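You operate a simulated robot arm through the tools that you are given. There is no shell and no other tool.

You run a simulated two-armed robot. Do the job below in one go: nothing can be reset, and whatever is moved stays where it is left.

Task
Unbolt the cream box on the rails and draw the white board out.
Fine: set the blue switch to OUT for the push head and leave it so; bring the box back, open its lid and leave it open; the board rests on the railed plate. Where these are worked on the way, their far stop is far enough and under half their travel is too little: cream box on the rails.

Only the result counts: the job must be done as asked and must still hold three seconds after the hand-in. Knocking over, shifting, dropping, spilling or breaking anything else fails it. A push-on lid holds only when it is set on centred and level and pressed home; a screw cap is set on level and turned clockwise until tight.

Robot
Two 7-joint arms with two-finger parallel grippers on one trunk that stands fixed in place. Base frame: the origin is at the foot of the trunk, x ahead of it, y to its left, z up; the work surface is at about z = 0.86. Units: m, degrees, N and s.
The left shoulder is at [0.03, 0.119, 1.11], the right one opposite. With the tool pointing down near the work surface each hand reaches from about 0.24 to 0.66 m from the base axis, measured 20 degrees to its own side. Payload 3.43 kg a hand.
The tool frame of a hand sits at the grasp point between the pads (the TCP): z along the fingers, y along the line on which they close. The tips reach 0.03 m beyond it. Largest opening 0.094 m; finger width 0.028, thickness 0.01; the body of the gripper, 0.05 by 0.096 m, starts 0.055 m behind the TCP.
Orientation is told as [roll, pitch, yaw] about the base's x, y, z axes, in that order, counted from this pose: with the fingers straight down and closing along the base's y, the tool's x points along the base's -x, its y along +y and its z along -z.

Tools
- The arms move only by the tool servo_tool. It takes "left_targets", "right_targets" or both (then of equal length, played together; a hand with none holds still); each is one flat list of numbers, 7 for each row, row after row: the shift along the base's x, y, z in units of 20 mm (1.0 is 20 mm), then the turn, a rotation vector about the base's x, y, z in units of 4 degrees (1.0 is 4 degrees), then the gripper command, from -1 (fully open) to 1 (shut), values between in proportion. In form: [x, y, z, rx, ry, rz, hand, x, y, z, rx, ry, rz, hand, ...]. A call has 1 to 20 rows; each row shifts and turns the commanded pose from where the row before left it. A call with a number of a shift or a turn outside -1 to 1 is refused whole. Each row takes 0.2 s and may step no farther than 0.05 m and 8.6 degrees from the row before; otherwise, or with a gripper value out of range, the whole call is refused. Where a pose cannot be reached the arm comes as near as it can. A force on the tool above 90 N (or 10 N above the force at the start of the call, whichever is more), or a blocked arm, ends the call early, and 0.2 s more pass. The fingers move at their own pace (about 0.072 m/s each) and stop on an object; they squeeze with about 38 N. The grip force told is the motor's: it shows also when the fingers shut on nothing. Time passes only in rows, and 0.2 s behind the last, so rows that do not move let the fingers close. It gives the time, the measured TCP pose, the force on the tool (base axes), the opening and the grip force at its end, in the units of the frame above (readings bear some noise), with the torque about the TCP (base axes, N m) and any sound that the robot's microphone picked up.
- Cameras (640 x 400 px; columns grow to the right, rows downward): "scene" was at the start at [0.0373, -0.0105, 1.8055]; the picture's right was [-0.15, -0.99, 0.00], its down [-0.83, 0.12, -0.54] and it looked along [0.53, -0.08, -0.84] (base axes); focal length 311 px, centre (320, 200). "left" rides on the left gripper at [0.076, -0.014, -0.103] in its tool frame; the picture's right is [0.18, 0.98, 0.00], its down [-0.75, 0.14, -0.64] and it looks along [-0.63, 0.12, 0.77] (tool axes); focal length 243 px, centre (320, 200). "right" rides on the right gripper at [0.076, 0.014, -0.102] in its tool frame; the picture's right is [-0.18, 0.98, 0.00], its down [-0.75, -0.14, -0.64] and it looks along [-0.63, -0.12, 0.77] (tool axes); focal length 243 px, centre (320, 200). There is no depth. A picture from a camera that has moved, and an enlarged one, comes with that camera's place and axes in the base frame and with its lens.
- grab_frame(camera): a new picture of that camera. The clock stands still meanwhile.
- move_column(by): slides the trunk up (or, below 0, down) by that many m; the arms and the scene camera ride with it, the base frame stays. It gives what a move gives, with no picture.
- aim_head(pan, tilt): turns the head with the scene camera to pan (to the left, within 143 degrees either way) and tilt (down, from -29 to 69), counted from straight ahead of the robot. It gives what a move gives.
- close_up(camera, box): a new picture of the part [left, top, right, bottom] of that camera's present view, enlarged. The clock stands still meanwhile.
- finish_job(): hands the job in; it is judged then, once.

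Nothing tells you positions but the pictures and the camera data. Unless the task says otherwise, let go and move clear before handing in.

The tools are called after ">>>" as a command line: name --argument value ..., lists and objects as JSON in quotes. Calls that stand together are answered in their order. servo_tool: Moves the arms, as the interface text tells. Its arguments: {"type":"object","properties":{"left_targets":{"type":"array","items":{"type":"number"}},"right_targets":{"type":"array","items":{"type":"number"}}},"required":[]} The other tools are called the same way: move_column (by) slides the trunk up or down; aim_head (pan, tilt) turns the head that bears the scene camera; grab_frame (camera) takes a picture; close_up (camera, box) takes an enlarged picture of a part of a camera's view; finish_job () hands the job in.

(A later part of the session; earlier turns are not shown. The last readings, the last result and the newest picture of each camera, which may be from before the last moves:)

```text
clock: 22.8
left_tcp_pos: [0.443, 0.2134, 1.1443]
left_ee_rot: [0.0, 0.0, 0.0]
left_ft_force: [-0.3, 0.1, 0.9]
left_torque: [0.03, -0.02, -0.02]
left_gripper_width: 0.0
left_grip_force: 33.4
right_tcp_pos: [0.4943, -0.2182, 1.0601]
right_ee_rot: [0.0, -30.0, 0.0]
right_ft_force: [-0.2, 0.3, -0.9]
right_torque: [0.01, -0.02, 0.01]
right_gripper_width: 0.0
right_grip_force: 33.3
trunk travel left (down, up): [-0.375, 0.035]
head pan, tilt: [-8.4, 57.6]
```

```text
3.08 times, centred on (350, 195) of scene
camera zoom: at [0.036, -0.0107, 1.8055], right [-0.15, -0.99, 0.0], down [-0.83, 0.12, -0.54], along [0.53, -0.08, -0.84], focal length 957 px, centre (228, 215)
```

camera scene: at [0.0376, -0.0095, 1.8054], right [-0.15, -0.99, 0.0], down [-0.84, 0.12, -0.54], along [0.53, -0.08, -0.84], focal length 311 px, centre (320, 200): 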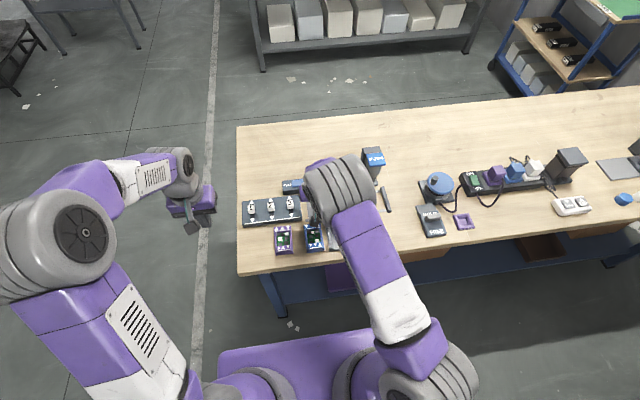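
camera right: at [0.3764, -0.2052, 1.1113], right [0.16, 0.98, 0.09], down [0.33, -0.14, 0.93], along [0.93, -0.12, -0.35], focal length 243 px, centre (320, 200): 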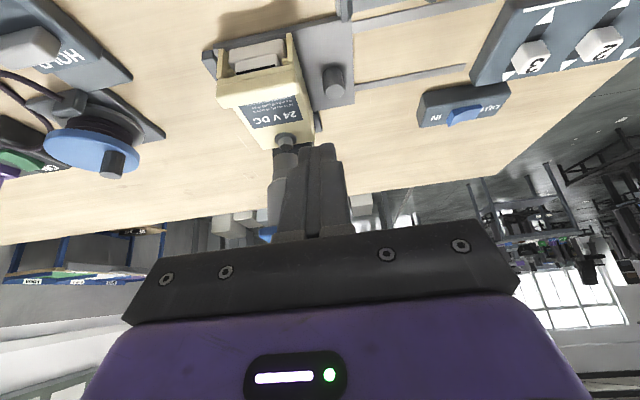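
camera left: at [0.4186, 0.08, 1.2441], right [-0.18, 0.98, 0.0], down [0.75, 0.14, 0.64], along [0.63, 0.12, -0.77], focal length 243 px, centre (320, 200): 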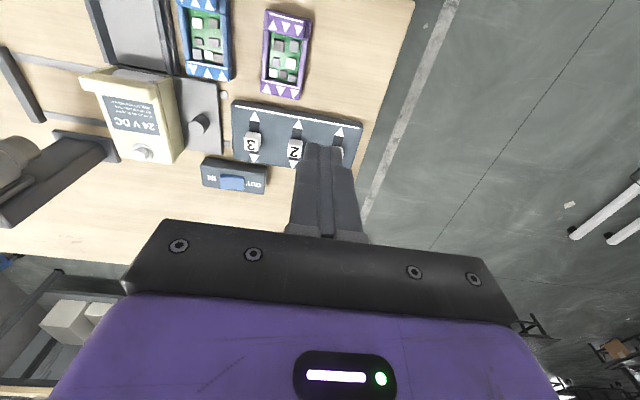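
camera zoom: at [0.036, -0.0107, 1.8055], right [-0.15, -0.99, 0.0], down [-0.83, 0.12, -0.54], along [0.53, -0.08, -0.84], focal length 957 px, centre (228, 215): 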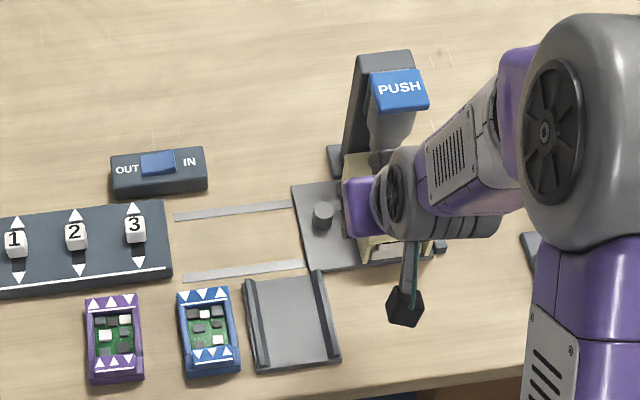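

The box stands under the push head, the nose right above the bolt. I bring the closed right hand above the blue PUSH pad at about [0.635, -0.276, 1.052].

>>> servo_tool --right_targets '[0, -0.72, 0.95, 0, 0, 0, 1, 0, -0.72, 0.95, 0, 0, 0, 1, 0, -0.72, 0.95, 0, 0, 0, 1, 0, -0.72, 0.95, 0, 0, 0, 1, 0.94, 0, -0.1, 0, 0, 0, 1, 0.94, 0, -0.1, 0, 0, 0, 1, 0.94, 0, -0.1, 0, 0, 0, 1, 0.94, 0, -0.1, 0, 0, 0, 1, 0.94, 0, -0.1, 0, 0, 0, 1, 0.94, 0, -0.1, 0, 0, 0, 1, 0.94, 0, -0.1, 0, 0, 0, 1]'

>>> grab_frame --camera "right"

>>> close_up --camera "scene" --box '[270, 130, 430, 260]'

```text
clock: 25.2
left_tcp_pos: [0.4438, 0.2149, 1.143]
left_ee_rot: [-0.1, 0.0, 0.0]
left_ft_force: [0.3, -0.2, 0.6]
left_torque: [0.0, -0.02, 0.02]
left_gripper_width: 0.0
left_grip_force: 32.5
right_tcp_pos: [0.6264, -0.276, 1.1215]
right_ee_rot: [0.0, -30.0, -0.1]
right_ft_force: [-0.1, 0.0, 0.3]
right_torque: [0.01, -0.01, -0.02]
right_gripper_width: 0.0
right_grip_force: 32.6
trunk travel left (down, up): [-0.375, 0.035]
head pan, tilt: [-8.4, 57.6]
```

```text
taken
camera right: at [0.5088, -0.2631, 1.1737], right [0.16, 0.98, 0.09], down [0.33, -0.14, 0.93], along [0.93, -0.12, -0.35], focal length 243 px, centre (320, 200)
```

right: 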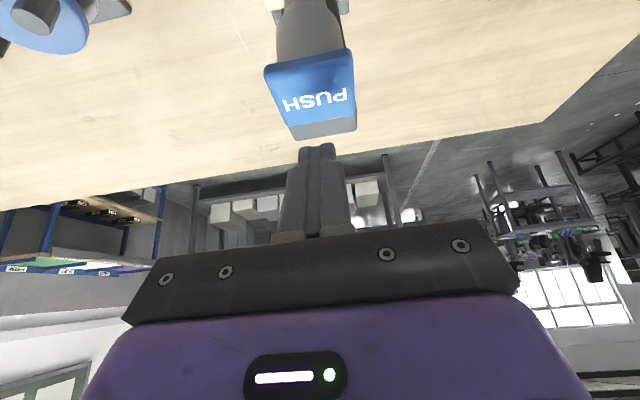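

```text
3.08 times, centred on (350, 195) of scene
camera zoom: at [0.038, -0.0107, 1.8054], right [-0.15, -0.99, 0.0], down [-0.84, 0.12, -0.54], along [0.53, -0.08, -0.84], focal length 957 px, centre (228, 215)
```

zoom: 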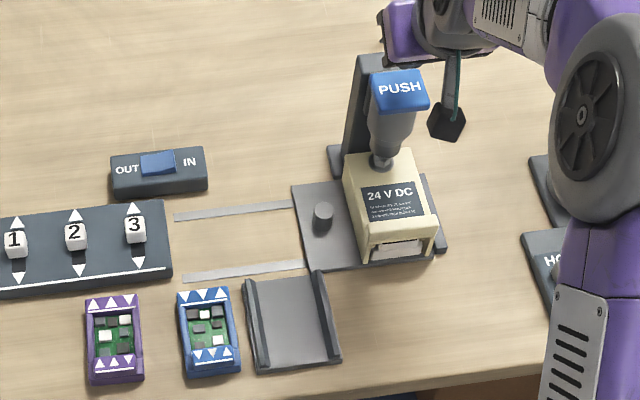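

The fingertip is aligned over the pad. I lower to it and start pressing gradually.

>>> servo_tool --right_targets '[0, 0, -0.8, 0, 0, 0, 1, 0, 0, -0.8, 0, 0, 0, 1, 0, 0, -0.3, 0, 0, 0, 1, 0, 0, -0.3, 0, 0, 0, 1, 0, 0, -0.3, 0, 0, 0, 1]'

>>> close_up --camera "scene" --box '[270, 130, 430, 260]'

```text
clock: 26.4
left_tcp_pos: [0.4438, 0.2152, 1.143]
left_ee_rot: [0.0, 0.0, 0.1]
left_ft_force: [0.1, -0.3, -0.6]
left_torque: [0.0, -0.01, 0.0]
left_gripper_width: 0.0001
left_grip_force: 32.7
right_tcp_pos: [0.6265, -0.2765, 1.0725]
right_ee_rot: [0.0, -30.1, 0.0]
right_ft_force: [0.7, 1.8, 1.5]
right_torque: [0.03, 0.0, -0.01]
right_gripper_width: 0.0
right_grip_force: 32.8
trunk travel left (down, up): [-0.375, 0.035]
head pan, tilt: [-8.4, 57.6]
```

```text
3.08 times, centred on (350, 195) of scene
camera zoom: at [0.0373, -0.0103, 1.8055], right [-0.15, -0.99, 0.0], down [-0.83, 0.12, -0.54], along [0.53, -0.08, -0.84], focal length 957 px, centre (228, 215)
```

zoom: 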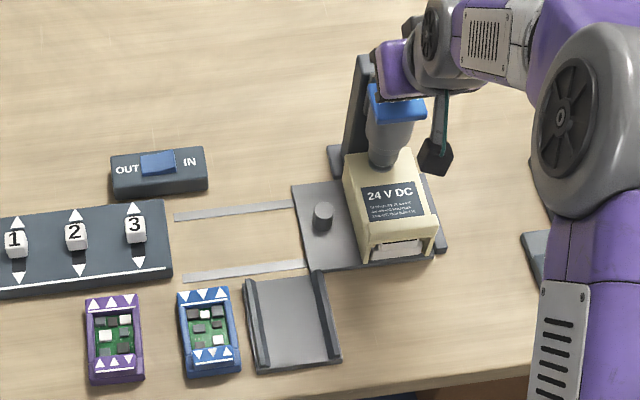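

Light contact: the head has begun to come down. I press on in small steps.

>>> servo_tool --right_targets '[0, 0, -0.25, 0, 0, 0, 1, 0, 0, -0.25, 0, 0, 0, 1, 0, 0, 0, 0, 0, 0, 1]'

>>> close_up --camera "scene" --box '[330, 130, 430, 230]'

```text
clock: 27.2
left_tcp_pos: [0.4444, 0.2145, 1.1425]
left_ee_rot: [-0.1, 0.0, 0.0]
left_ft_force: [-0.5, 1.5, -1.0]
left_torque: [0.02, 0.01, 0.04]
left_gripper_width: 0.0
left_grip_force: 32.6
right_tcp_pos: [0.6259, -0.2778, 1.0635]
right_ee_rot: [-0.1, -30.0, 0.0]
right_ft_force: [-0.2, -0.9, 2.5]
right_torque: [0.0, -0.02, 0.04]
right_gripper_width: 0.0
right_grip_force: 33.1
trunk travel left (down, up): [-0.375, 0.035]
head pan, tilt: [-8.4, 57.6]
```

```text
4.00 times, centred on (380, 180) of scene
camera zoom: at [0.037, -0.0105, 1.8055], right [-0.15, -0.99, 0.0], down [-0.83, 0.12, -0.54], along [0.53, -0.08, -0.84], focal length 1244 px, centre (80, 280)
```

zoom: 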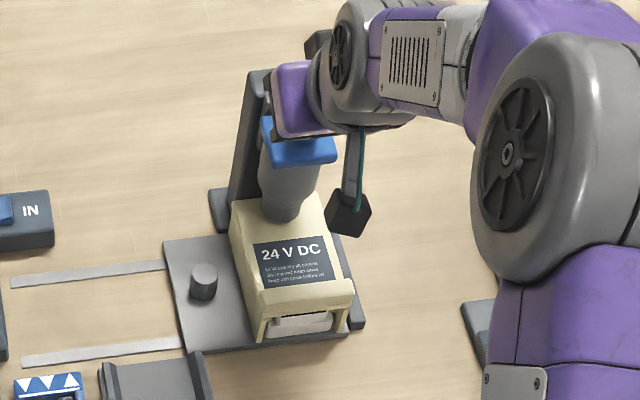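

The nose is reaching the bolt with little force so far. I keep pressing in small steps.

>>> servo_tool --right_targets '[0, 0, -0.2, 0, 0, 0, 1, 0, 0, -0.2, 0, 0, 0, 1, 0, 0, 0, 0, 0, 0, 1]'

>>> close_up --camera "scene" --box '[330, 130, 430, 230]'

```text
clock: 28.0
left_tcp_pos: [0.4388, 0.2169, 1.1457]
left_ee_rot: [-0.2, -0.3, 0.0]
left_ft_force: [-0.4, 0.5, 0.3]
left_torque: [0.04, -0.03, -0.01]
left_gripper_width: 0.0001
left_grip_force: 33.2
right_tcp_pos: [0.6262, -0.2767, 1.0649]
right_ee_rot: [-0.2, -31.0, 0.1]
right_ft_force: [-7.2, -4.3, 44.5]
right_torque: [-0.14, 0.08, 0.59]
right_gripper_width: 0.0
right_grip_force: 32.5
trunk travel left (down, up): [-0.375, 0.035]
head pan, tilt: [-8.4, 57.6]
```

```text
4.00 times, centred on (380, 180) of scene
camera zoom: at [0.0296, -0.0087, 1.806], right [-0.15, -0.99, 0.0], down [-0.83, 0.12, -0.54], along [0.53, -0.08, -0.84], focal length 1244 px, centre (80, 280)
```

zoom: 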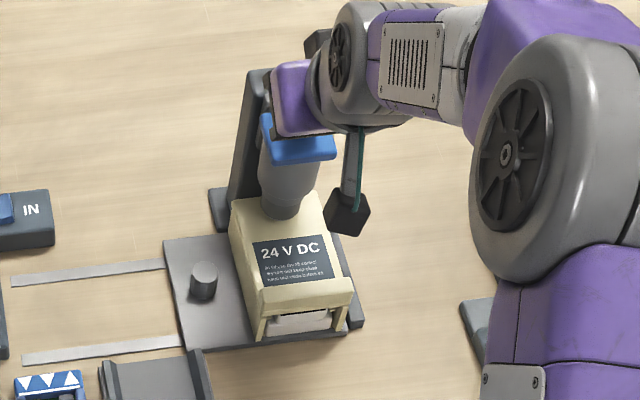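

The head has bottomed on the bolt with 45 N. I hold it there for a while to let the driver work.

>>> servo_tool --right_targets '[0, 0, -0.1, 0, 0, 0, 1, 0, 0, 0, 0, 0, 0, 1, 0, 0, 0, 0, 0, 0, 1, 0, 0, 0, 0, 0, 0, 1, 0, 0, 0, 0, 0, 0, 1, 0, 0, 0, 0, 0, 0, 1]'

>>> close_up --camera "scene" --box '[330, 130, 430, 230]'

```text
clock: 29.4
left_tcp_pos: [0.4343, 0.2176, 1.1464]
left_ee_rot: [-0.2, -0.5, 0.1]
left_ft_force: [-0.4, -0.1, 1.1]
left_torque: [-0.01, -0.01, 0.0]
left_gripper_width: 0.0
left_grip_force: 32.9
right_tcp_pos: [0.6261, -0.2766, 1.0724]
right_ee_rot: [-0.3, -31.9, -0.1]
right_ft_force: [-20.7, 0.5, 76.7]
right_torque: [0.03, 0.36, 0.8]
right_gripper_width: 0.0001
right_grip_force: 33.0
trunk travel left (down, up): [-0.375, 0.035]
head pan, tilt: [-8.4, 57.6]
```

```text
4.00 times, centred on (380, 180) of scene
camera zoom: at [0.0227, -0.0058, 1.806], right [-0.15, -0.99, 0.0], down [-0.83, 0.12, -0.54], along [0.54, -0.08, -0.84], focal length 1244 px, centre (80, 280)
```

zoom: 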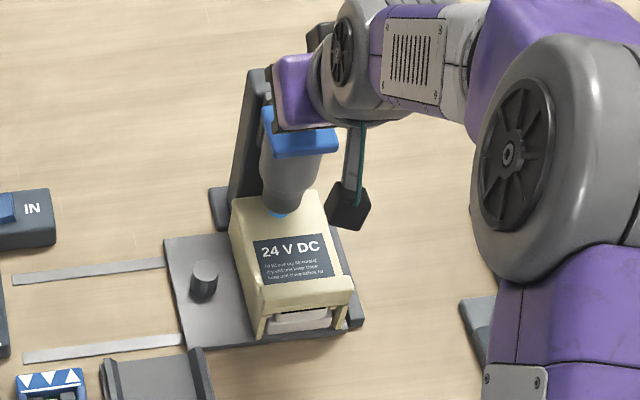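

The nose shows a blue light and the head is rising as the bolt turns out. I ease upwards a little to keep the force moderate and keep holding.

>>> servo_tool --right_targets '[0, 0, 0.3, 0, 0, 0, 1, 0, 0, 0, 0, 0, 0, 1, 0, 0, 0.1, 0, 0, 0, 1, 0, 0, 0, 0, 0, 0, 1, 0, 0, 0.1, 0, 0, 0, 1]'

>>> close_up --camera "scene" --box '[330, 130, 430, 230]'

```text
clock: 30.6
left_tcp_pos: [0.4375, 0.2171, 1.1457]
left_ee_rot: [-0.1, -0.3, 0.0]
left_ft_force: [0.3, 0.3, 0.1]
left_torque: [0.0, -0.01, -0.02]
left_gripper_width: 0.0
left_grip_force: 33.5
right_tcp_pos: [0.6259, -0.2778, 1.0746]
right_ee_rot: [-0.2, -31.3, -0.2]
right_ft_force: [-10.5, 3.9, 54.8]
right_torque: [0.12, 0.12, -0.16]
right_gripper_width: 0.0
right_grip_force: 33.2
trunk travel left (down, up): [-0.375, 0.035]
head pan, tilt: [-8.4, 57.6]
```

```text
4.00 times, centred on (380, 180) of scene
camera zoom: at [0.028, -0.0067, 1.8057], right [-0.15, -0.99, 0.0], down [-0.83, 0.12, -0.54], along [0.54, -0.08, -0.84], focal length 1244 px, centre (80, 280)
```

zoom: 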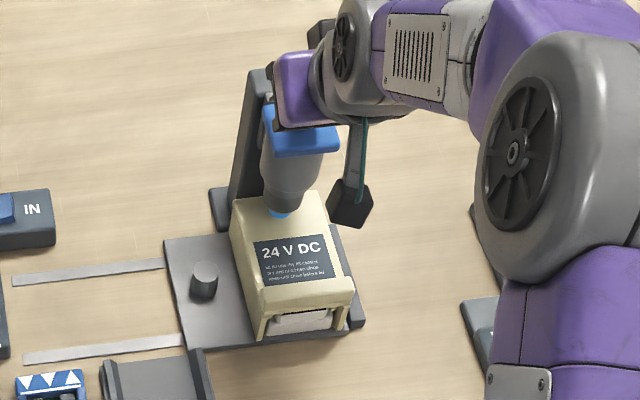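

The head keeps rising slowly. I hold on with the same pressure and see how far the bolt comes out.

>>> servo_tool --right_targets '[0, 0, 0, 0, 0, 0, 1, 0, 0, 0, 0, 0, 0, 1, 0, 0, 0, 0, 0, 0, 1, 0, 0, 0, 0, 0, 0, 1, 0, 0, 0, 0, 0, 0, 1]'

>>> close_up --camera "scene" --box '[350, 150, 400, 200]'

```text
clock: 31.8
left_tcp_pos: [0.437, 0.2176, 1.147]
left_ee_rot: [-0.1, -0.3, 0.0]
left_ft_force: [0.5, 0.2, 0.5]
left_torque: [-0.03, -0.04, -0.01]
left_gripper_width: 0.0
left_grip_force: 33.3
right_tcp_pos: [0.6261, -0.2769, 1.0749]
right_ee_rot: [-0.2, -31.2, -0.1]
right_ft_force: [-10.4, 4.2, 54.1]
right_torque: [0.12, 0.1, -0.7]
right_gripper_width: 0.0
right_grip_force: 33.4
trunk travel left (down, up): [-0.375, 0.035]
head pan, tilt: [-8.4, 57.6]
```

```text
8.00 times, centred on (375, 175) of scene
camera zoom: at [0.0281, -0.0065, 1.8058], right [-0.15, -0.99, 0.0], down [-0.83, 0.12, -0.54], along [0.54, -0.08, -0.84], focal length 2489 px, centre (-120, 400)
```

zoom: 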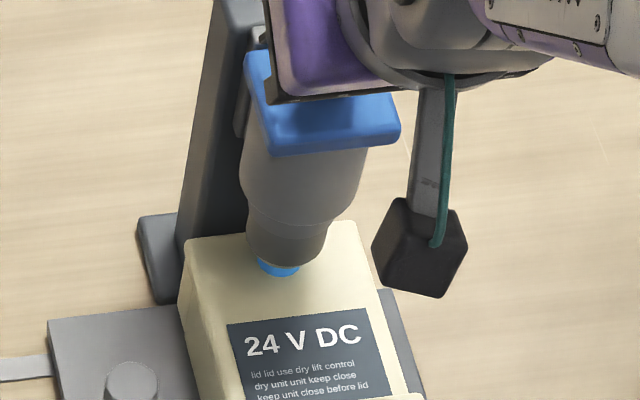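

The height is steady at 1.075 and a blue ring shows below the bolt head, so the bolt seems fully out. I lift off the pad and look.

>>> servo_tool --right_targets '[0, 0, 0.5, 0, 0, 0, 1, 0, 0, 0.8, 0, 0, 0, 1, 0, 0, 1, 0, 0, 0, 1, 0, 0, 1, 0, 0, 0, 1, 0, 0, 0.5, 0, 0, 0, 1]'

>>> close_up --camera "scene" --box '[340, 140, 410, 210]'

>>> grab_frame --camera "right"

```text
clock: 33.0
left_tcp_pos: [0.4426, 0.2144, 1.1432]
left_ee_rot: [0.1, 0.0, 0.0]
left_ft_force: [-0.6, 0.5, 0.4]
left_torque: [0.01, 0.02, 0.02]
left_gripper_width: 0.0002
left_grip_force: 33.1
right_tcp_pos: [0.6265, -0.2771, 1.1376]
right_ee_rot: [0.0, -29.9, 0.0]
right_ft_force: [0.0, 0.6, -0.1]
right_torque: [0.03, 0.02, -0.03]
right_gripper_width: 0.0
right_grip_force: 32.7
trunk travel left (down, up): [-0.375, 0.035]
head pan, tilt: [-8.4, 57.6]
```

```text
5.71 times, centred on (375, 175) of scene
camera zoom: at [0.0368, -0.0102, 1.8054], right [-0.15, -0.99, 0.0], down [-0.83, 0.12, -0.54], along [0.53, -0.08, -0.84], focal length 1778 px, centre (6, 343)
```

zoom: 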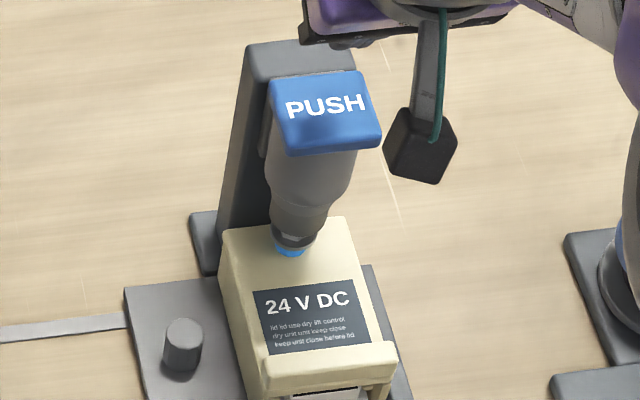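

```text
taken
camera right: at [0.5091, -0.2637, 1.1898], right [0.16, 0.98, 0.09], down [0.33, -0.14, 0.93], along [0.93, -0.12, -0.35], focal length 243 px, centre (320, 200)
```

right: 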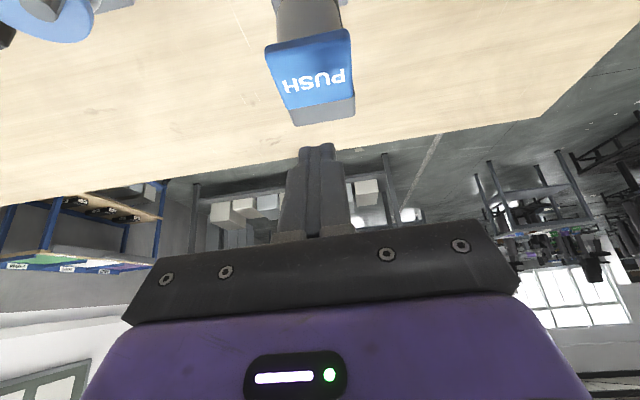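

The bolt stands raised with its blue shank showing. I withdraw the hand and bring it back above the knob with the fingers open 36 mm.

>>> servo_tool --right_targets '[-0.94, 0, 0, 0, 0, 0, 1, -0.94, 0, 0, 0, 0, 0, 1, -0.94, 0, 0, 0, 0, 0, 1, -0.94, 0, 0, 0, 0, 0, 1, -0.94, 0, 0, 0, 0, 0, 1, -0.94, 0, 0, 0, 0, 0, 1, -0.94, 0, 0, 0, 0, 0, 1, 0, 0.74, -0.97, 0, 0, 0, 0.6, 0, 0.74, -0.97, 0, 0, 0, 0.234, 0, 0.74, -0.97, 0, 0, 0, 0.234, 0, 0.74, -0.97, 0, 0, 0, 0.234, 0.9, 0.18, -0.8, 0, 0, 0, 0.234, 0.9, 0.18, -0.8, 0, 0, 0, 0.234, 0.9, 0.18, -0.8, 0, 0, 0, 0.234, 0.9, 0.18, -0.8, 0, 0, 0, 0.234, 0.9, 0.18, -0.8, 0, 0, 0, 0.234]'

>>> grab_frame --camera "right"

>>> close_up --camera "right" --box '[180, 20, 440, 250]'

```text
clock: 36.4
left_tcp_pos: [0.4441, 0.2154, 1.1445]
left_ee_rot: [-0.1, 0.1, -0.1]
left_ft_force: [-0.4, 0.0, -0.8]
left_torque: [-0.02, 0.01, 0.02]
left_gripper_width: 0.0
left_grip_force: 33.5
right_tcp_pos: [0.5871, -0.2016, 0.9787]
right_ee_rot: [0.1, -29.8, -0.1]
right_ft_force: [0.7, 0.1, -0.1]
right_torque: [-0.01, 0.0, 0.02]
right_gripper_width: 0.0358
right_grip_force: 0.0
trunk travel left (down, up): [-0.375, 0.035]
head pan, tilt: [-8.4, 57.6]
```

```text
taken
camera right: at [0.4686, -0.1873, 1.0303], right [0.16, 0.98, 0.09], down [0.33, -0.14, 0.93], along [0.93, -0.12, -0.35], focal length 243 px, centre (320, 200)
```

right: 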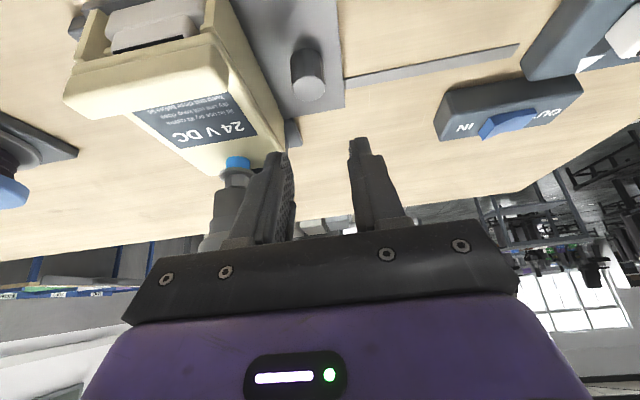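

```text
1.74 times, centred on (310, 135) of right
camera zoom: at [0.4686, -0.1873, 1.0303], right [0.16, 0.98, 0.09], down [0.33, -0.14, 0.93], along [0.93, -0.12, -0.35], focal length 422 px, centre (337, 313)
```

zoom: 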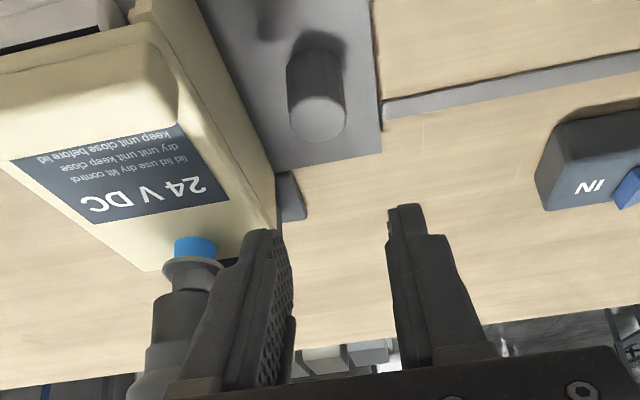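

I need to know whether the bolt's head is clear of the nose before sliding the box back. I zoom into that spot.

>>> close_up --camera "scene" --box '[360, 155, 390, 185]'

>>> close_up --camera "right" --box '[180, 130, 280, 260]'

```text
13.33 times, centred on (375, 170) of scene
camera zoom: at [0.0381, -0.0106, 1.8054], right [-0.15, -0.99, 0.0], down [-0.84, 0.12, -0.54], along [0.53, -0.08, -0.84], focal length 4148 px, centre (-413, 600)
```

zoom: 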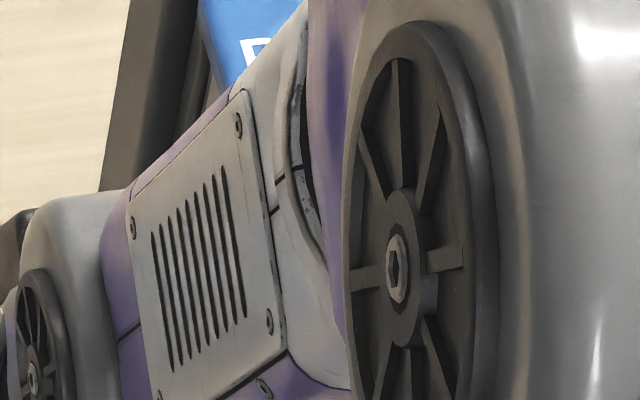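

```text
3.08 times, centred on (230, 195) of right
camera zoom: at [0.4686, -0.1873, 1.0303], right [0.16, 0.98, 0.09], down [0.33, -0.14, 0.93], along [0.93, -0.12, -0.35], focal length 746 px, centre (597, 215)
```

zoom: 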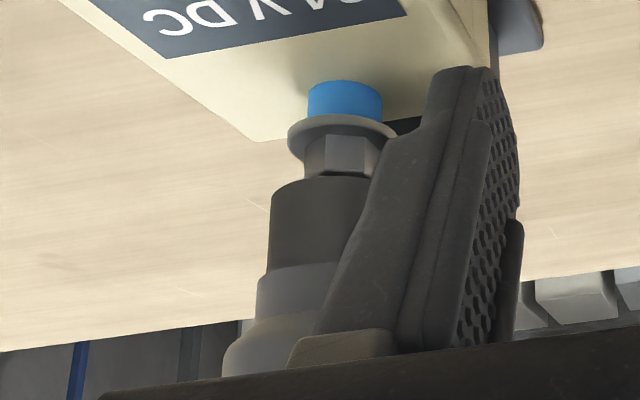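

I zoom in further on the gap between the hex head and the nose.

>>> close_up --camera "right" --box '[215, 150, 255, 200]'

```text
8.00 times, centred on (235, 175) of right
camera zoom: at [0.4686, -0.1873, 1.0303], right [0.16, 0.98, 0.09], down [0.33, -0.14, 0.93], along [0.93, -0.12, -0.35], focal length 1941 px, centre (1000, 400)
```

zoom: 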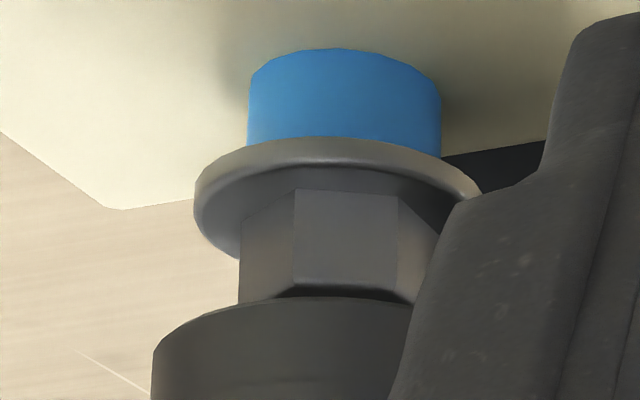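

The hex is fully clear below the nose, so the box can slide back. I lower the fingers around the knob and close on it.

>>> servo_tool --right_targets '[-0.1, 0.08, -0.5, 0, 0, 0, 0.234, 0, 0, -0.9, 0, 0, 0, 0.234, 0, 0, -0.7, 0, 0, 0, 0.234, 0, 0, -0.6, 0, 0, 0, 0.234, 0, 0, -0.4, 0, 0, 0, 0.234, 0, 0, -0.35, 0, 0, 0, 0.234]'

>>> close_up --camera "right" --box '[180, 20, 440, 250]'

```text
clock: 37.8
left_tcp_pos: [0.4428, 0.2146, 1.1433]
left_ee_rot: [0.0, 0.0, 0.0]
left_ft_force: [0.7, 0.8, 0.0]
left_torque: [-0.02, 0.01, 0.0]
left_gripper_width: 0.0
left_grip_force: 32.9
right_tcp_pos: [0.5826, -0.1971, 0.9112]
right_ee_rot: [0.0, -29.9, 0.0]
right_ft_force: [-0.3, -0.4, -0.2]
right_torque: [0.03, -0.01, 0.01]
right_gripper_width: 0.036
right_grip_force: 0.0
trunk travel left (down, up): [-0.375, 0.035]
head pan, tilt: [-8.4, 57.6]
```

```text
1.74 times, centred on (310, 135) of right
camera zoom: at [0.4654, -0.1847, 0.9627], right [0.16, 0.98, 0.09], down [0.33, -0.14, 0.93], along [0.93, -0.12, -0.35], focal length 422 px, centre (337, 313)
```

zoom: 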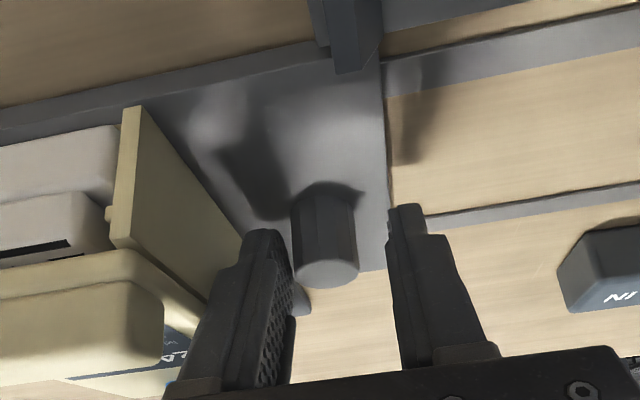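

The fingers straddle the knob. I close on it and slide the box back left, first 60 mm.

>>> servo_tool --right_targets '[0, -0.15, 0, 0, 0, 0, 0.4, 0, -0.12, 0, 0, 0, 0, 0.5, 0, 0, 0, 0, 0, 0, 1, 0, 0, 0, 0, 0, 0, 1, 0, 0.25, 0, 0, 0, 0, 1, 0, 0.25, 0, 0, 0, 0, 1, 0, 0.5, 0, 0, 0, 0, 1, 0, 0.5, 0, 0, 0, 0, 1, 0, 0.5, 0, 0, 0, 0, 1, 0, 0.5, 0, 0, 0, 0, 1, 0, 0.5, 0, 0, 0, 0, 1]'

>>> grab_frame --camera "right"

```text
clock: 40.2
left_tcp_pos: [0.443, 0.215, 1.1422]
left_ee_rot: [0.0, 0.0, -0.1]
left_ft_force: [0.5, 0.6, -0.2]
left_torque: [0.01, 0.0, 0.03]
left_gripper_width: 0.0001
left_grip_force: 32.9
right_tcp_pos: [0.5831, -0.1416, 0.9113]
right_ee_rot: [-0.1, -29.9, 0.1]
right_ft_force: [-4.5, 1.6, -4.0]
right_torque: [-0.24, 0.09, -0.08]
right_gripper_width: 0.0236
right_grip_force: 45.3
trunk travel left (down, up): [-0.375, 0.035]
head pan, tilt: [-8.4, 57.6]
```

```text
taken
camera right: at [0.4653, -0.1288, 0.963], right [0.16, 0.98, 0.09], down [0.33, -0.14, 0.93], along [0.93, -0.12, -0.35], focal length 243 px, centre (320, 200)
```

right: 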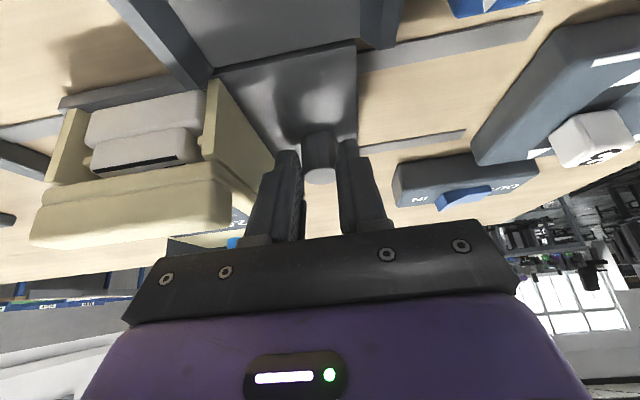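

The box slides back freely. I continue towards its home position, then feel for the left stop.

>>> servo_tool --right_targets '[0, 0.5, 0, 0, 0, 0, 1, 0, 0.5, 0, 0, 0, 0, 1, 0, 0.5, 0, 0, 0, 0, 1, 0, 0.5, 0, 0, 0, 0, 1, 0, 0.5, 0, 0, 0, 0, 1, 0, 0.4, 0, 0, 0, 0, 1, 0, 0.25, 0, 0, 0, 0, 1, 0, 0.2, 0, 0, 0, 0, 1, 0, 0.15, 0, 0, 0, 0, 1]'

>>> close_up --camera "right" --box '[60, 0, 400, 260]'

```text
clock: 42.2
left_tcp_pos: [0.4442, 0.2151, 1.1435]
left_ee_rot: [0.1, 0.0, 0.1]
left_ft_force: [0.6, 0.7, -0.3]
left_torque: [0.01, -0.01, 0.03]
left_gripper_width: 0.0002
left_grip_force: 33.0
right_tcp_pos: [0.5827, -0.0736, 0.9119]
right_ee_rot: [0.0, -29.8, 0.0]
right_ft_force: [-5.4, -1.1, -10.4]
right_torque: [0.26, 0.19, 0.28]
right_gripper_width: 0.0236
right_grip_force: 44.8
trunk travel left (down, up): [-0.375, 0.035]
head pan, tilt: [-8.4, 57.6]
```

```text
1.54 times, centred on (230, 130) of right
camera zoom: at [0.4654, -0.0598, 0.9632], right [0.16, 0.98, 0.09], down [0.33, -0.14, 0.93], along [0.93, -0.12, -0.35], focal length 373 px, centre (458, 308)
```

zoom: 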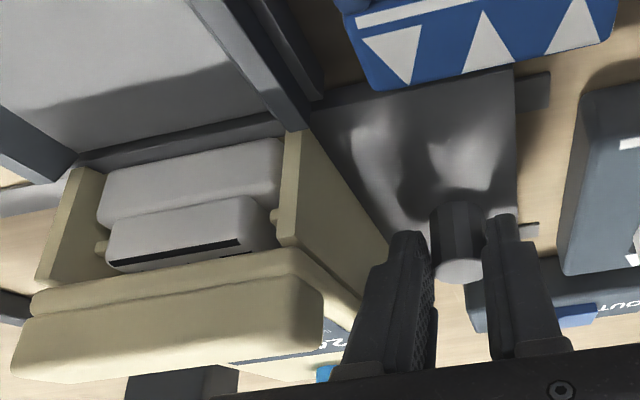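

The box is back at its starting place by position. I nudge a bit more to make sure it rests against the left stop.

>>> servo_tool --right_targets '[0, 0.15, 0, 0, 0, 0, 1, 0, 0.15, 0, 0, 0, 0, 1]'

```text
clock: 42.8
left_tcp_pos: [0.4431, 0.2124, 1.1434]
left_ee_rot: [0.1, 0.1, 0.0]
left_ft_force: [-0.7, -0.4, -0.1]
left_torque: [0.03, 0.02, -0.03]
left_gripper_width: 0.0
left_grip_force: 33.0
right_tcp_pos: [0.5837, -0.0748, 0.9111]
right_ee_rot: [-0.1, -29.8, -0.3]
right_ft_force: [-5.2, -20.2, -3.7]
right_torque: [-0.34, 1.34, -0.29]
right_gripper_width: 0.0237
right_grip_force: 44.5
trunk travel left (down, up): [-0.375, 0.035]
head pan, tilt: [-8.4, 57.6]
```

The stop is felt (20 N). I relax, open the fingers, lift away and then look at the lid.

>>> servo_tool --right_targets '[0, -0.2, 0, 0, 0, 0, 1, 0, 0.08, 0, 0, 0, 0, 0.3, 0, 0, 0, 0, 0, 0, 0.234, 0, 0, 0, 0, 0, 0, 0.234, 0, 0, 0.5, 0, 0, 0, 0.234, 0, 0, 1, 0, 0, 0, 0.234, 0, 0, 1, 0, 0, 0, 0.234, -0.5, 0, 1, 0, 0, 0, 0.234, -1, -0.5, 1, 0, 0, 0, 0.234, -1, -1, 1, 0, 0, 0, 0.234, -1, -1, 1, 0, 0, 0, 0.234]'

>>> grab_frame --camera "right"

>>> grab_frame --camera "scene"

```text
clock: 45.2
left_tcp_pos: [0.4429, 0.2142, 1.1427]
left_ee_rot: [0.0, 0.1, 0.1]
left_ft_force: [0.0, -0.3, 0.3]
left_torque: [0.05, 0.0, -0.03]
left_gripper_width: 0.0
left_grip_force: 32.9
right_tcp_pos: [0.5114, -0.121, 1.044]
right_ee_rot: [0.1, -30.0, 0.1]
right_ft_force: [0.1, -0.1, 0.3]
right_torque: [-0.01, 0.0, 0.03]
right_gripper_width: 0.0362
right_grip_force: 0.0
trunk travel left (down, up): [-0.375, 0.035]
head pan, tilt: [-8.4, 57.6]
```

```text
taken
camera right: at [0.3937, -0.1081, 1.0946], right [0.16, 0.98, 0.09], down [0.33, -0.14, 0.93], along [0.93, -0.12, -0.35], focal length 243 px, centre (320, 200)
```

right: 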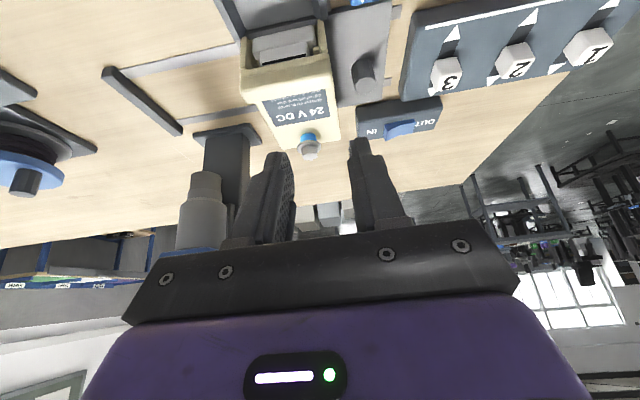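

```text
taken
camera scene: at [0.0361, -0.011, 1.8055], right [-0.15, -0.99, 0.0], down [-0.83, 0.12, -0.54], along [0.53, -0.08, -0.84], focal length 311 px, centre (320, 200)
```

scene: 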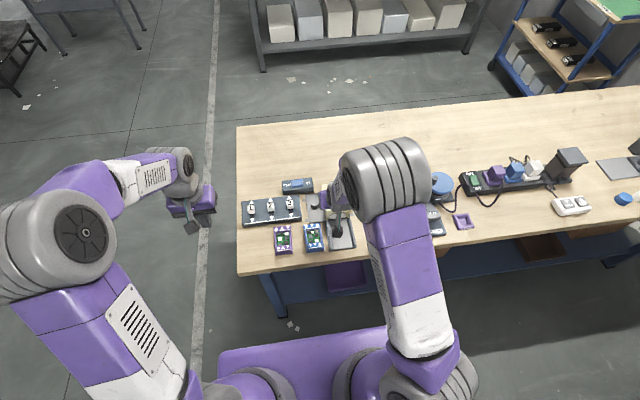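

The box is home with the bolt standing out. I zoom in on the lid and the front from here.

>>> close_up --camera "right" --box '[220, 10, 360, 170]'

>>> close_up --camera "right" --box '[235, 10, 345, 90]'

```text
2.50 times, centred on (290, 90) of right
camera zoom: at [0.3937, -0.1081, 1.0946], right [0.16, 0.98, 0.09], down [0.33, -0.14, 0.93], along [0.93, -0.12, -0.35], focal length 606 px, centre (395, 475)
```

zoom: 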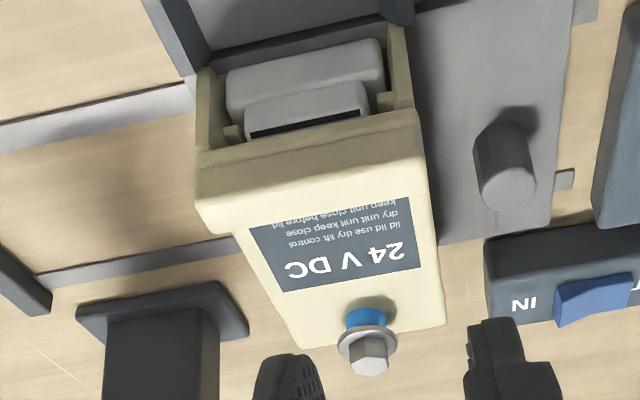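

```text
5.00 times, centred on (290, 50) of right
camera zoom: at [0.3937, -0.1081, 1.0946], right [0.16, 0.98, 0.09], down [0.33, -0.14, 0.93], along [0.93, -0.12, -0.35], focal length 1213 px, centre (470, 950)
```

zoom: 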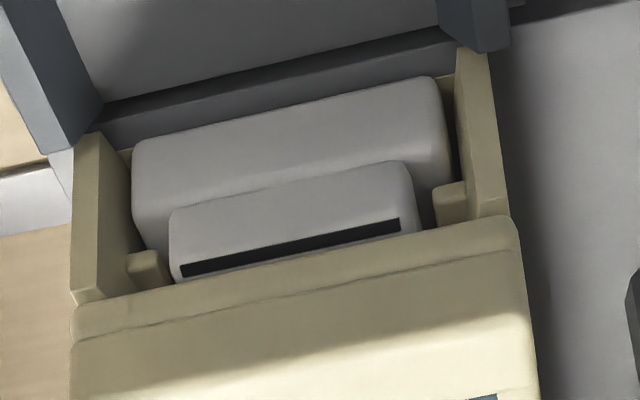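

The lid has a raised lip at the front; I still need to know where its hinge is. I move the right hand aside and bring the left hand round to view the box from the left rear side.

>>> servo_tool --left_targets '[0.39, -0.6, -0.14, 0, 0, -1, -1, 0.39, -0.6, -0.14, 0, 0, -1, -1, 0.39, -0.6, -0.14, 0, 0, -1, -1, 0.39, -0.6, -0.14, 0, 0, -1, -1, 0.39, -0.6, -0.14, 0, 0, -1, -1, 0.39, -0.6, -0.14, 0, 0, -1, -1, 0.39, -0.6, -0.14, 0, 0, -1, -1, 0.39, -0.6, -0.14, 0, 0, -1, -1, 0.39, -0.6, -0.14, 0, 0, -1, -1, 0.39, -0.6, -0.14, 0, 0, -1, -1, 0.39, -0.6, -0.14, 0, 0, -1, -1, 0.39, -0.6, -0.14, 0, 0, -1, -1, 0.39, -0.6, -0.14, 0, 0, -1, -1, 0.39, -0.6, -0.14, 0, 0, -1, -1, 0.39, -0.6, -0.14, 0, 0, -1, -1]' --right_targets '[-0.3, -0.6, 0.3, 0, 0, 0, 1, -0.3, -0.6, 0.3, 0, 0, 0, 1, -0.3, -0.6, 0.3, 0, 0, 0, 1, -0.3, -0.6, 0.3, 0, 0, 0, 1, -0.3, -0.6, 0.3, 0, 0, 0, 1, -0.3, -0.6, 0.3, 0, 0, 0, 1, -0.3, -0.6, 0.3, 0, 0, 0, 1, -0.3, -0.6, 0.3, 0, 0, 0, 1, -0.3, -0.6, 0.3, 0, 0, 0, 1, -0.3, -0.6, 0.3, 0, 0, 0, 1, -0.3, -0.6, 0.3, 0, 0, 0, 1, -0.3, -0.6, 0.3, 0, 0, 0, 1, -0.3, -0.6, 0.3, 0, 0, 0, 1, -0.3, -0.6, 0.3, 0, 0, 0, 1, -0.3, -0.6, 0.3, 0, 0, 0, 1]'

>>> grab_frame --camera "left"

>>> grab_frame --camera "scene"

```text
clock: 48.4
left_tcp_pos: [0.5607, 0.034, 1.1007]
left_ee_rot: [0.1, 0.1, -60.2]
left_ft_force: [-0.4, 0.0, -0.8]
left_torque: [-0.02, 0.01, 0.01]
left_gripper_width: 0.094
left_grip_force: 0.1
right_tcp_pos: [0.4232, -0.2994, 1.1323]
right_ee_rot: [0.1, -29.9, -0.1]
right_ft_force: [-0.2, 0.0, 0.4]
right_torque: [0.01, -0.01, -0.01]
right_gripper_width: 0.0
right_grip_force: 33.8
trunk travel left (down, up): [-0.375, 0.035]
head pan, tilt: [-8.4, 57.6]
```

```text
taken
camera left: at [0.5102, 0.092, 1.2038], right [0.76, 0.65, 0.0], down [0.5, -0.58, 0.64], along [0.42, -0.49, -0.77], focal length 243 px, centre (320, 200)
```

left: 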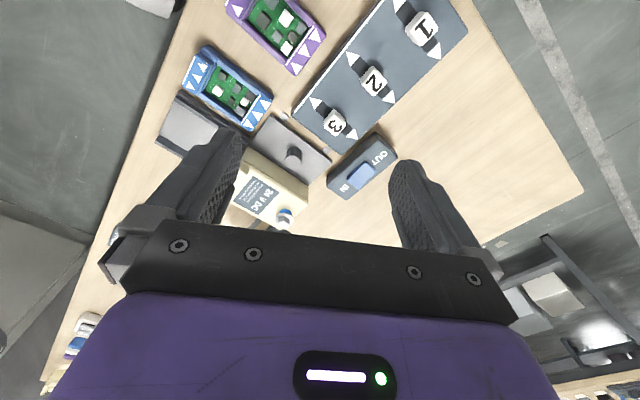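

```text
taken
camera scene: at [0.0371, -0.0115, 1.8055], right [-0.15, -0.99, 0.0], down [-0.83, 0.12, -0.54], along [0.53, -0.08, -0.84], focal length 311 px, centre (320, 200)
```

scene: 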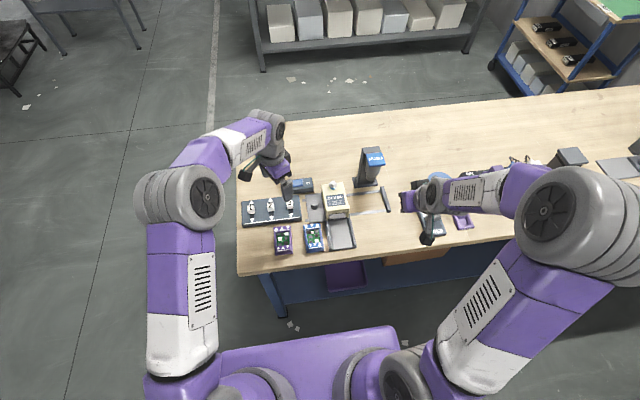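

>>> close_up --camera "left" --box '[215, 100, 345, 240]'

>>> close_up --camera "scene" --box '[310, 175, 360, 235]'

```text
2.86 times, centred on (280, 170) of left
camera zoom: at [0.5102, 0.092, 1.2038], right [0.76, 0.65, 0.0], down [0.5, -0.58, 0.64], along [0.42, -0.49, -0.77], focal length 693 px, centre (434, 286)
```

zoom: 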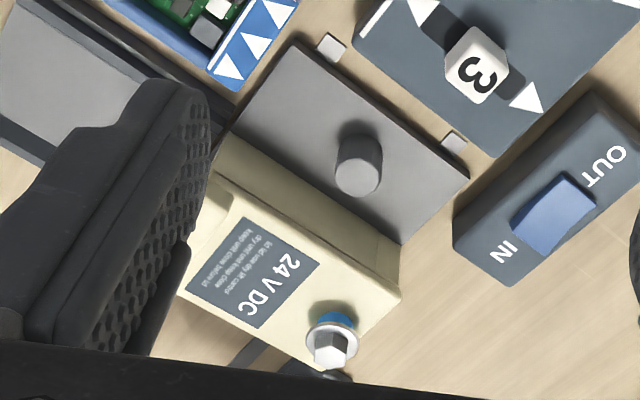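

```text
6.67 times, centred on (335, 205) of scene
camera zoom: at [0.0371, -0.0115, 1.8055], right [-0.15, -0.99, 0.0], down [-0.83, 0.12, -0.54], along [0.53, -0.08, -0.84], focal length 2074 px, centre (220, 167)
```

zoom: 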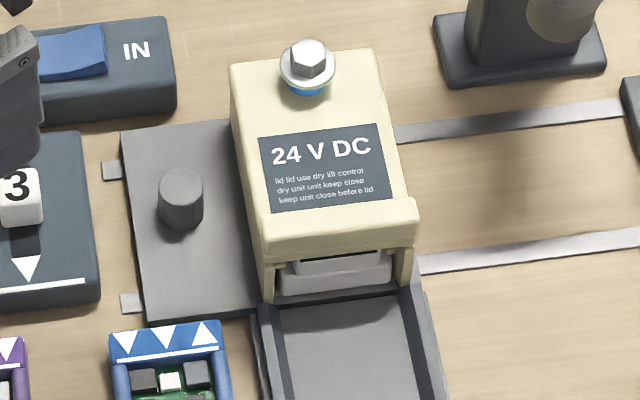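

The lid plane is at about z = 0.922, its raised lip at x ≈ 0.541–0.556 and y from about -0.108 to -0.186. I will grip the lip by its two ends with the right hand (closing along y), so that the lid can swing between the pads. First I go above it with fingers wide open.

>>> servo_tool --right_targets '[0.733, 0.953, -0.765, 0, 0, 0, -1, 0.733, 0.953, -0.765, 0, 0, 0, -1, 0.733, 0.953, -0.765, 0, 0, 0, -1, 0.733, 0.953, -0.765, 0, 0, 0, -1, 0.733, 0.953, -0.765, 0, 0, 0, -1, 0.733, 0.953, -0.765, 0, 0, 0, -1, 0.733, 0.953, -0.765, 0, 0, 0, -1, 0.733, 0.953, -0.765, 0, 0, 0, -1]'

>>> grab_frame --camera "right"

>>> close_up --camera "right" --box '[160, 0, 480, 230]'

```text
clock: 50.2
left_tcp_pos: [0.5602, 0.036, 1.1007]
left_ee_rot: [0.0, 0.0, -60.0]
left_ft_force: [0.1, -0.5, 0.5]
left_torque: [0.0, 0.02, -0.02]
left_gripper_width: 0.0939
left_grip_force: 0.1
right_tcp_pos: [0.5418, -0.1464, 1.0115]
right_ee_rot: [-0.1, -29.8, 0.0]
right_ft_force: [0.0, -0.1, 0.0]
right_torque: [-0.05, 0.01, 0.03]
right_gripper_width: 0.0942
right_grip_force: 0.1
trunk travel left (down, up): [-0.375, 0.035]
head pan, tilt: [-8.4, 57.6]
```

```text
taken
camera right: at [0.4243, -0.1329, 1.0622], right [0.16, 0.98, 0.09], down [0.33, -0.14, 0.93], along [0.93, -0.12, -0.35], focal length 243 px, centre (320, 200)
```

right: 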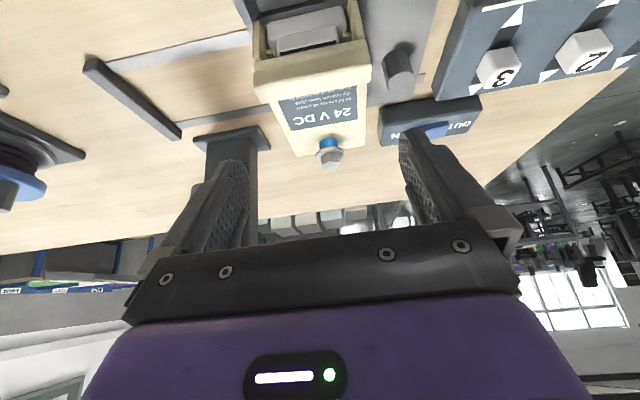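

```text
1.74 times, centred on (320, 115) of right
camera zoom: at [0.4243, -0.1329, 1.0622], right [0.16, 0.98, 0.09], down [0.33, -0.14, 0.93], along [0.93, -0.12, -0.35], focal length 422 px, centre (320, 348)
```

zoom: 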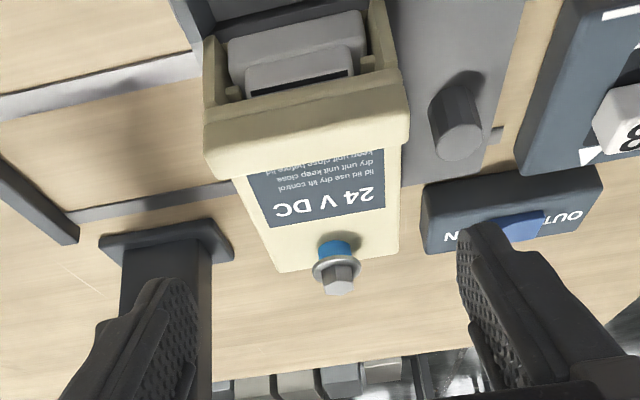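

The lip is about 81 mm wide and centred at y = -0.146; the open fingers (94 mm) fit around it. I lower the hand to straddle the lip.

>>> servo_tool --right_targets '[0, 0, -0.8, 0, 0, 0, -1, 0, 0, -0.8, 0, 0, 0, -1, 0, 0, -0.6, 0, 0, 0, -1, 0, 0, -0.6, 0, 0, 0, -1, 0, 0, -0.5, 0, 0, 0, -1]'

>>> close_up --camera "right" --box '[160, 0, 480, 230]'

>>> close_up --camera "left" --box '[100, 80, 345, 240]'

```text
clock: 51.4
left_tcp_pos: [0.5602, 0.0361, 1.0994]
left_ee_rot: [0.0, 0.0, -60.0]
left_ft_force: [-0.6, 0.4, 0.4]
left_torque: [-0.02, -0.06, 0.01]
left_gripper_width: 0.0941
left_grip_force: 0.0
right_tcp_pos: [0.5414, -0.1464, 0.9427]
right_ee_rot: [0.1, -29.9, 0.0]
right_ft_force: [0.1, -0.4, -0.2]
right_torque: [0.03, 0.0, -0.04]
right_gripper_width: 0.0939
right_grip_force: 0.1
trunk travel left (down, up): [-0.375, 0.035]
head pan, tilt: [-8.4, 57.6]
```

```text
1.74 times, centred on (320, 115) of right
camera zoom: at [0.4236, -0.1339, 0.9944], right [0.16, 0.98, 0.09], down [0.33, -0.14, 0.93], along [0.93, -0.12, -0.35], focal length 422 px, centre (320, 348)
```

zoom: 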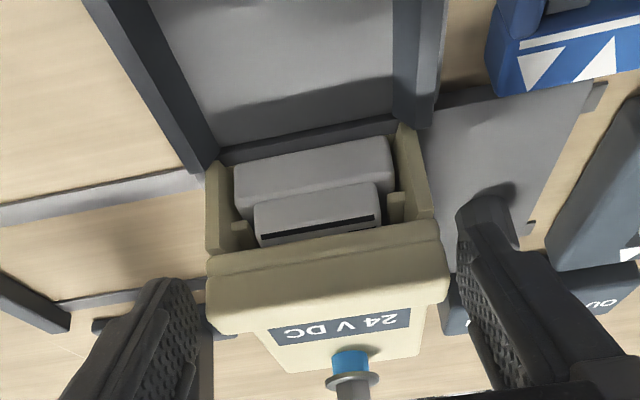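

```text
2.50 times, centred on (222, 160) of left
camera zoom: at [0.5103, 0.0928, 1.2035], right [0.76, 0.65, 0.0], down [0.5, -0.58, 0.64], along [0.42, -0.49, -0.77], focal length 606 px, centre (564, 300)
```

zoom: 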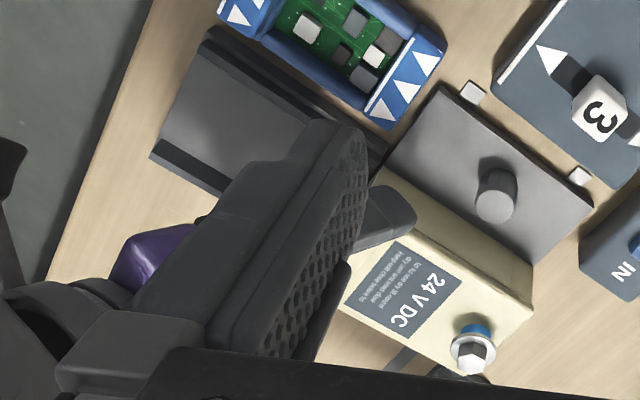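

The fingers flank the lip on both sides. I close them on its ends.

>>> servo_tool --right_targets '[0, 0, 0, 0, 0, 0, -0.8, 0, 0, 0, 0, 0, 0, 0, 0, 0, 0, 0, 0, 0, 1, 0, 0, 0, 0, 0, 0, 1]'

>>> close_up --camera "right" --box '[160, 0, 480, 230]'

```text
clock: 52.4
left_tcp_pos: [0.56, 0.0356, 1.1008]
left_ee_rot: [0.0, -0.1, -60.0]
left_ft_force: [0.0, 0.2, 0.3]
left_torque: [0.02, 0.03, 0.03]
left_gripper_width: 0.0939
left_grip_force: 0.0
right_tcp_pos: [0.5416, -0.146, 0.9433]
right_ee_rot: [0.1, -29.8, 0.0]
right_ft_force: [-0.9, 3.2, -2.1]
right_torque: [1.04, -0.46, 0.57]
right_gripper_width: 0.0778
right_grip_force: 44.7
trunk travel left (down, up): [-0.375, 0.035]
head pan, tilt: [-8.4, 57.6]
```

```text
1.74 times, centred on (320, 115) of right
camera zoom: at [0.4235, -0.1332, 0.9944], right [0.16, 0.98, 0.09], down [0.33, -0.14, 0.93], along [0.93, -0.12, -0.35], focal length 422 px, centre (320, 348)
```

zoom: 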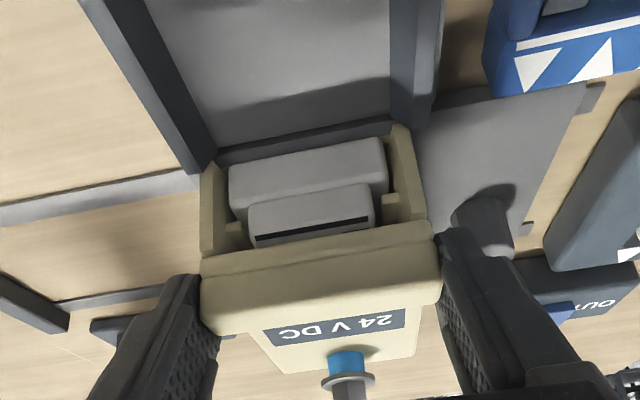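

The lip is held (77.8 mm). I lift gently by 10 mm and look whether the lid swings up.

>>> servo_tool --right_targets '[0, 0, 0.25, 0, 0, 0, 1, 0, 0, 0.25, 0, 0, 0, 1]'

>>> close_up --camera "right" --box '[160, 0, 480, 230]'

>>> close_up --camera "left" --box '[180, 100, 345, 240]'

```text
clock: 53.0
left_tcp_pos: [0.563, 0.0351, 1.0986]
left_ee_rot: [-0.1, 0.1, -60.0]
left_ft_force: [-0.1, -0.4, -0.3]
left_torque: [0.0, -0.01, 0.02]
left_gripper_width: 0.0939
left_grip_force: 0.1
right_tcp_pos: [0.5413, -0.1486, 0.948]
right_ee_rot: [-0.1, -29.0, 0.0]
right_ft_force: [3.2, 1.6, -40.3]
right_torque: [0.13, 0.36, 0.08]
right_gripper_width: 0.0774
right_grip_force: 45.5
trunk travel left (down, up): [-0.375, 0.035]
head pan, tilt: [-8.4, 57.6]
```

```text
1.74 times, centred on (320, 115) of right
camera zoom: at [0.4238, -0.1356, 1.0009], right [0.16, 0.98, 0.09], down [0.35, -0.14, 0.93], along [0.92, -0.12, -0.36], focal length 422 px, centre (320, 348)
```

zoom: 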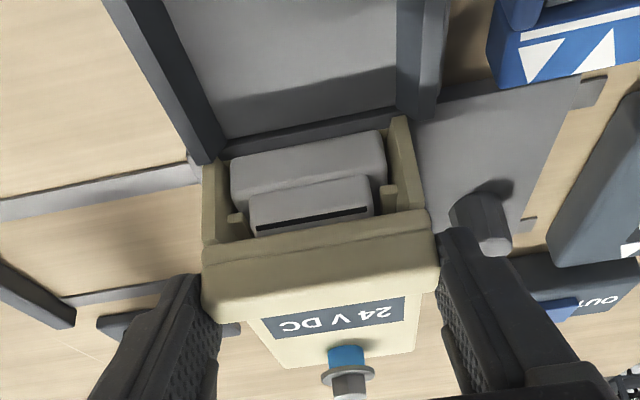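

```text
2.86 times, centred on (262, 170) of left
camera zoom: at [0.5138, 0.0922, 1.2016], right [0.76, 0.65, 0.0], down [0.5, -0.58, 0.64], along [0.42, -0.49, -0.77], focal length 693 px, centre (484, 286)
```

zoom: 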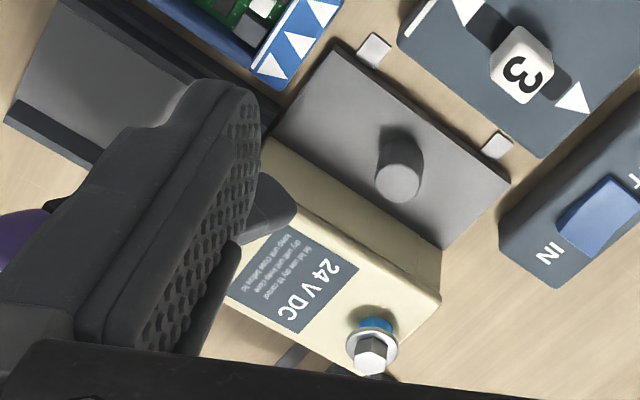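

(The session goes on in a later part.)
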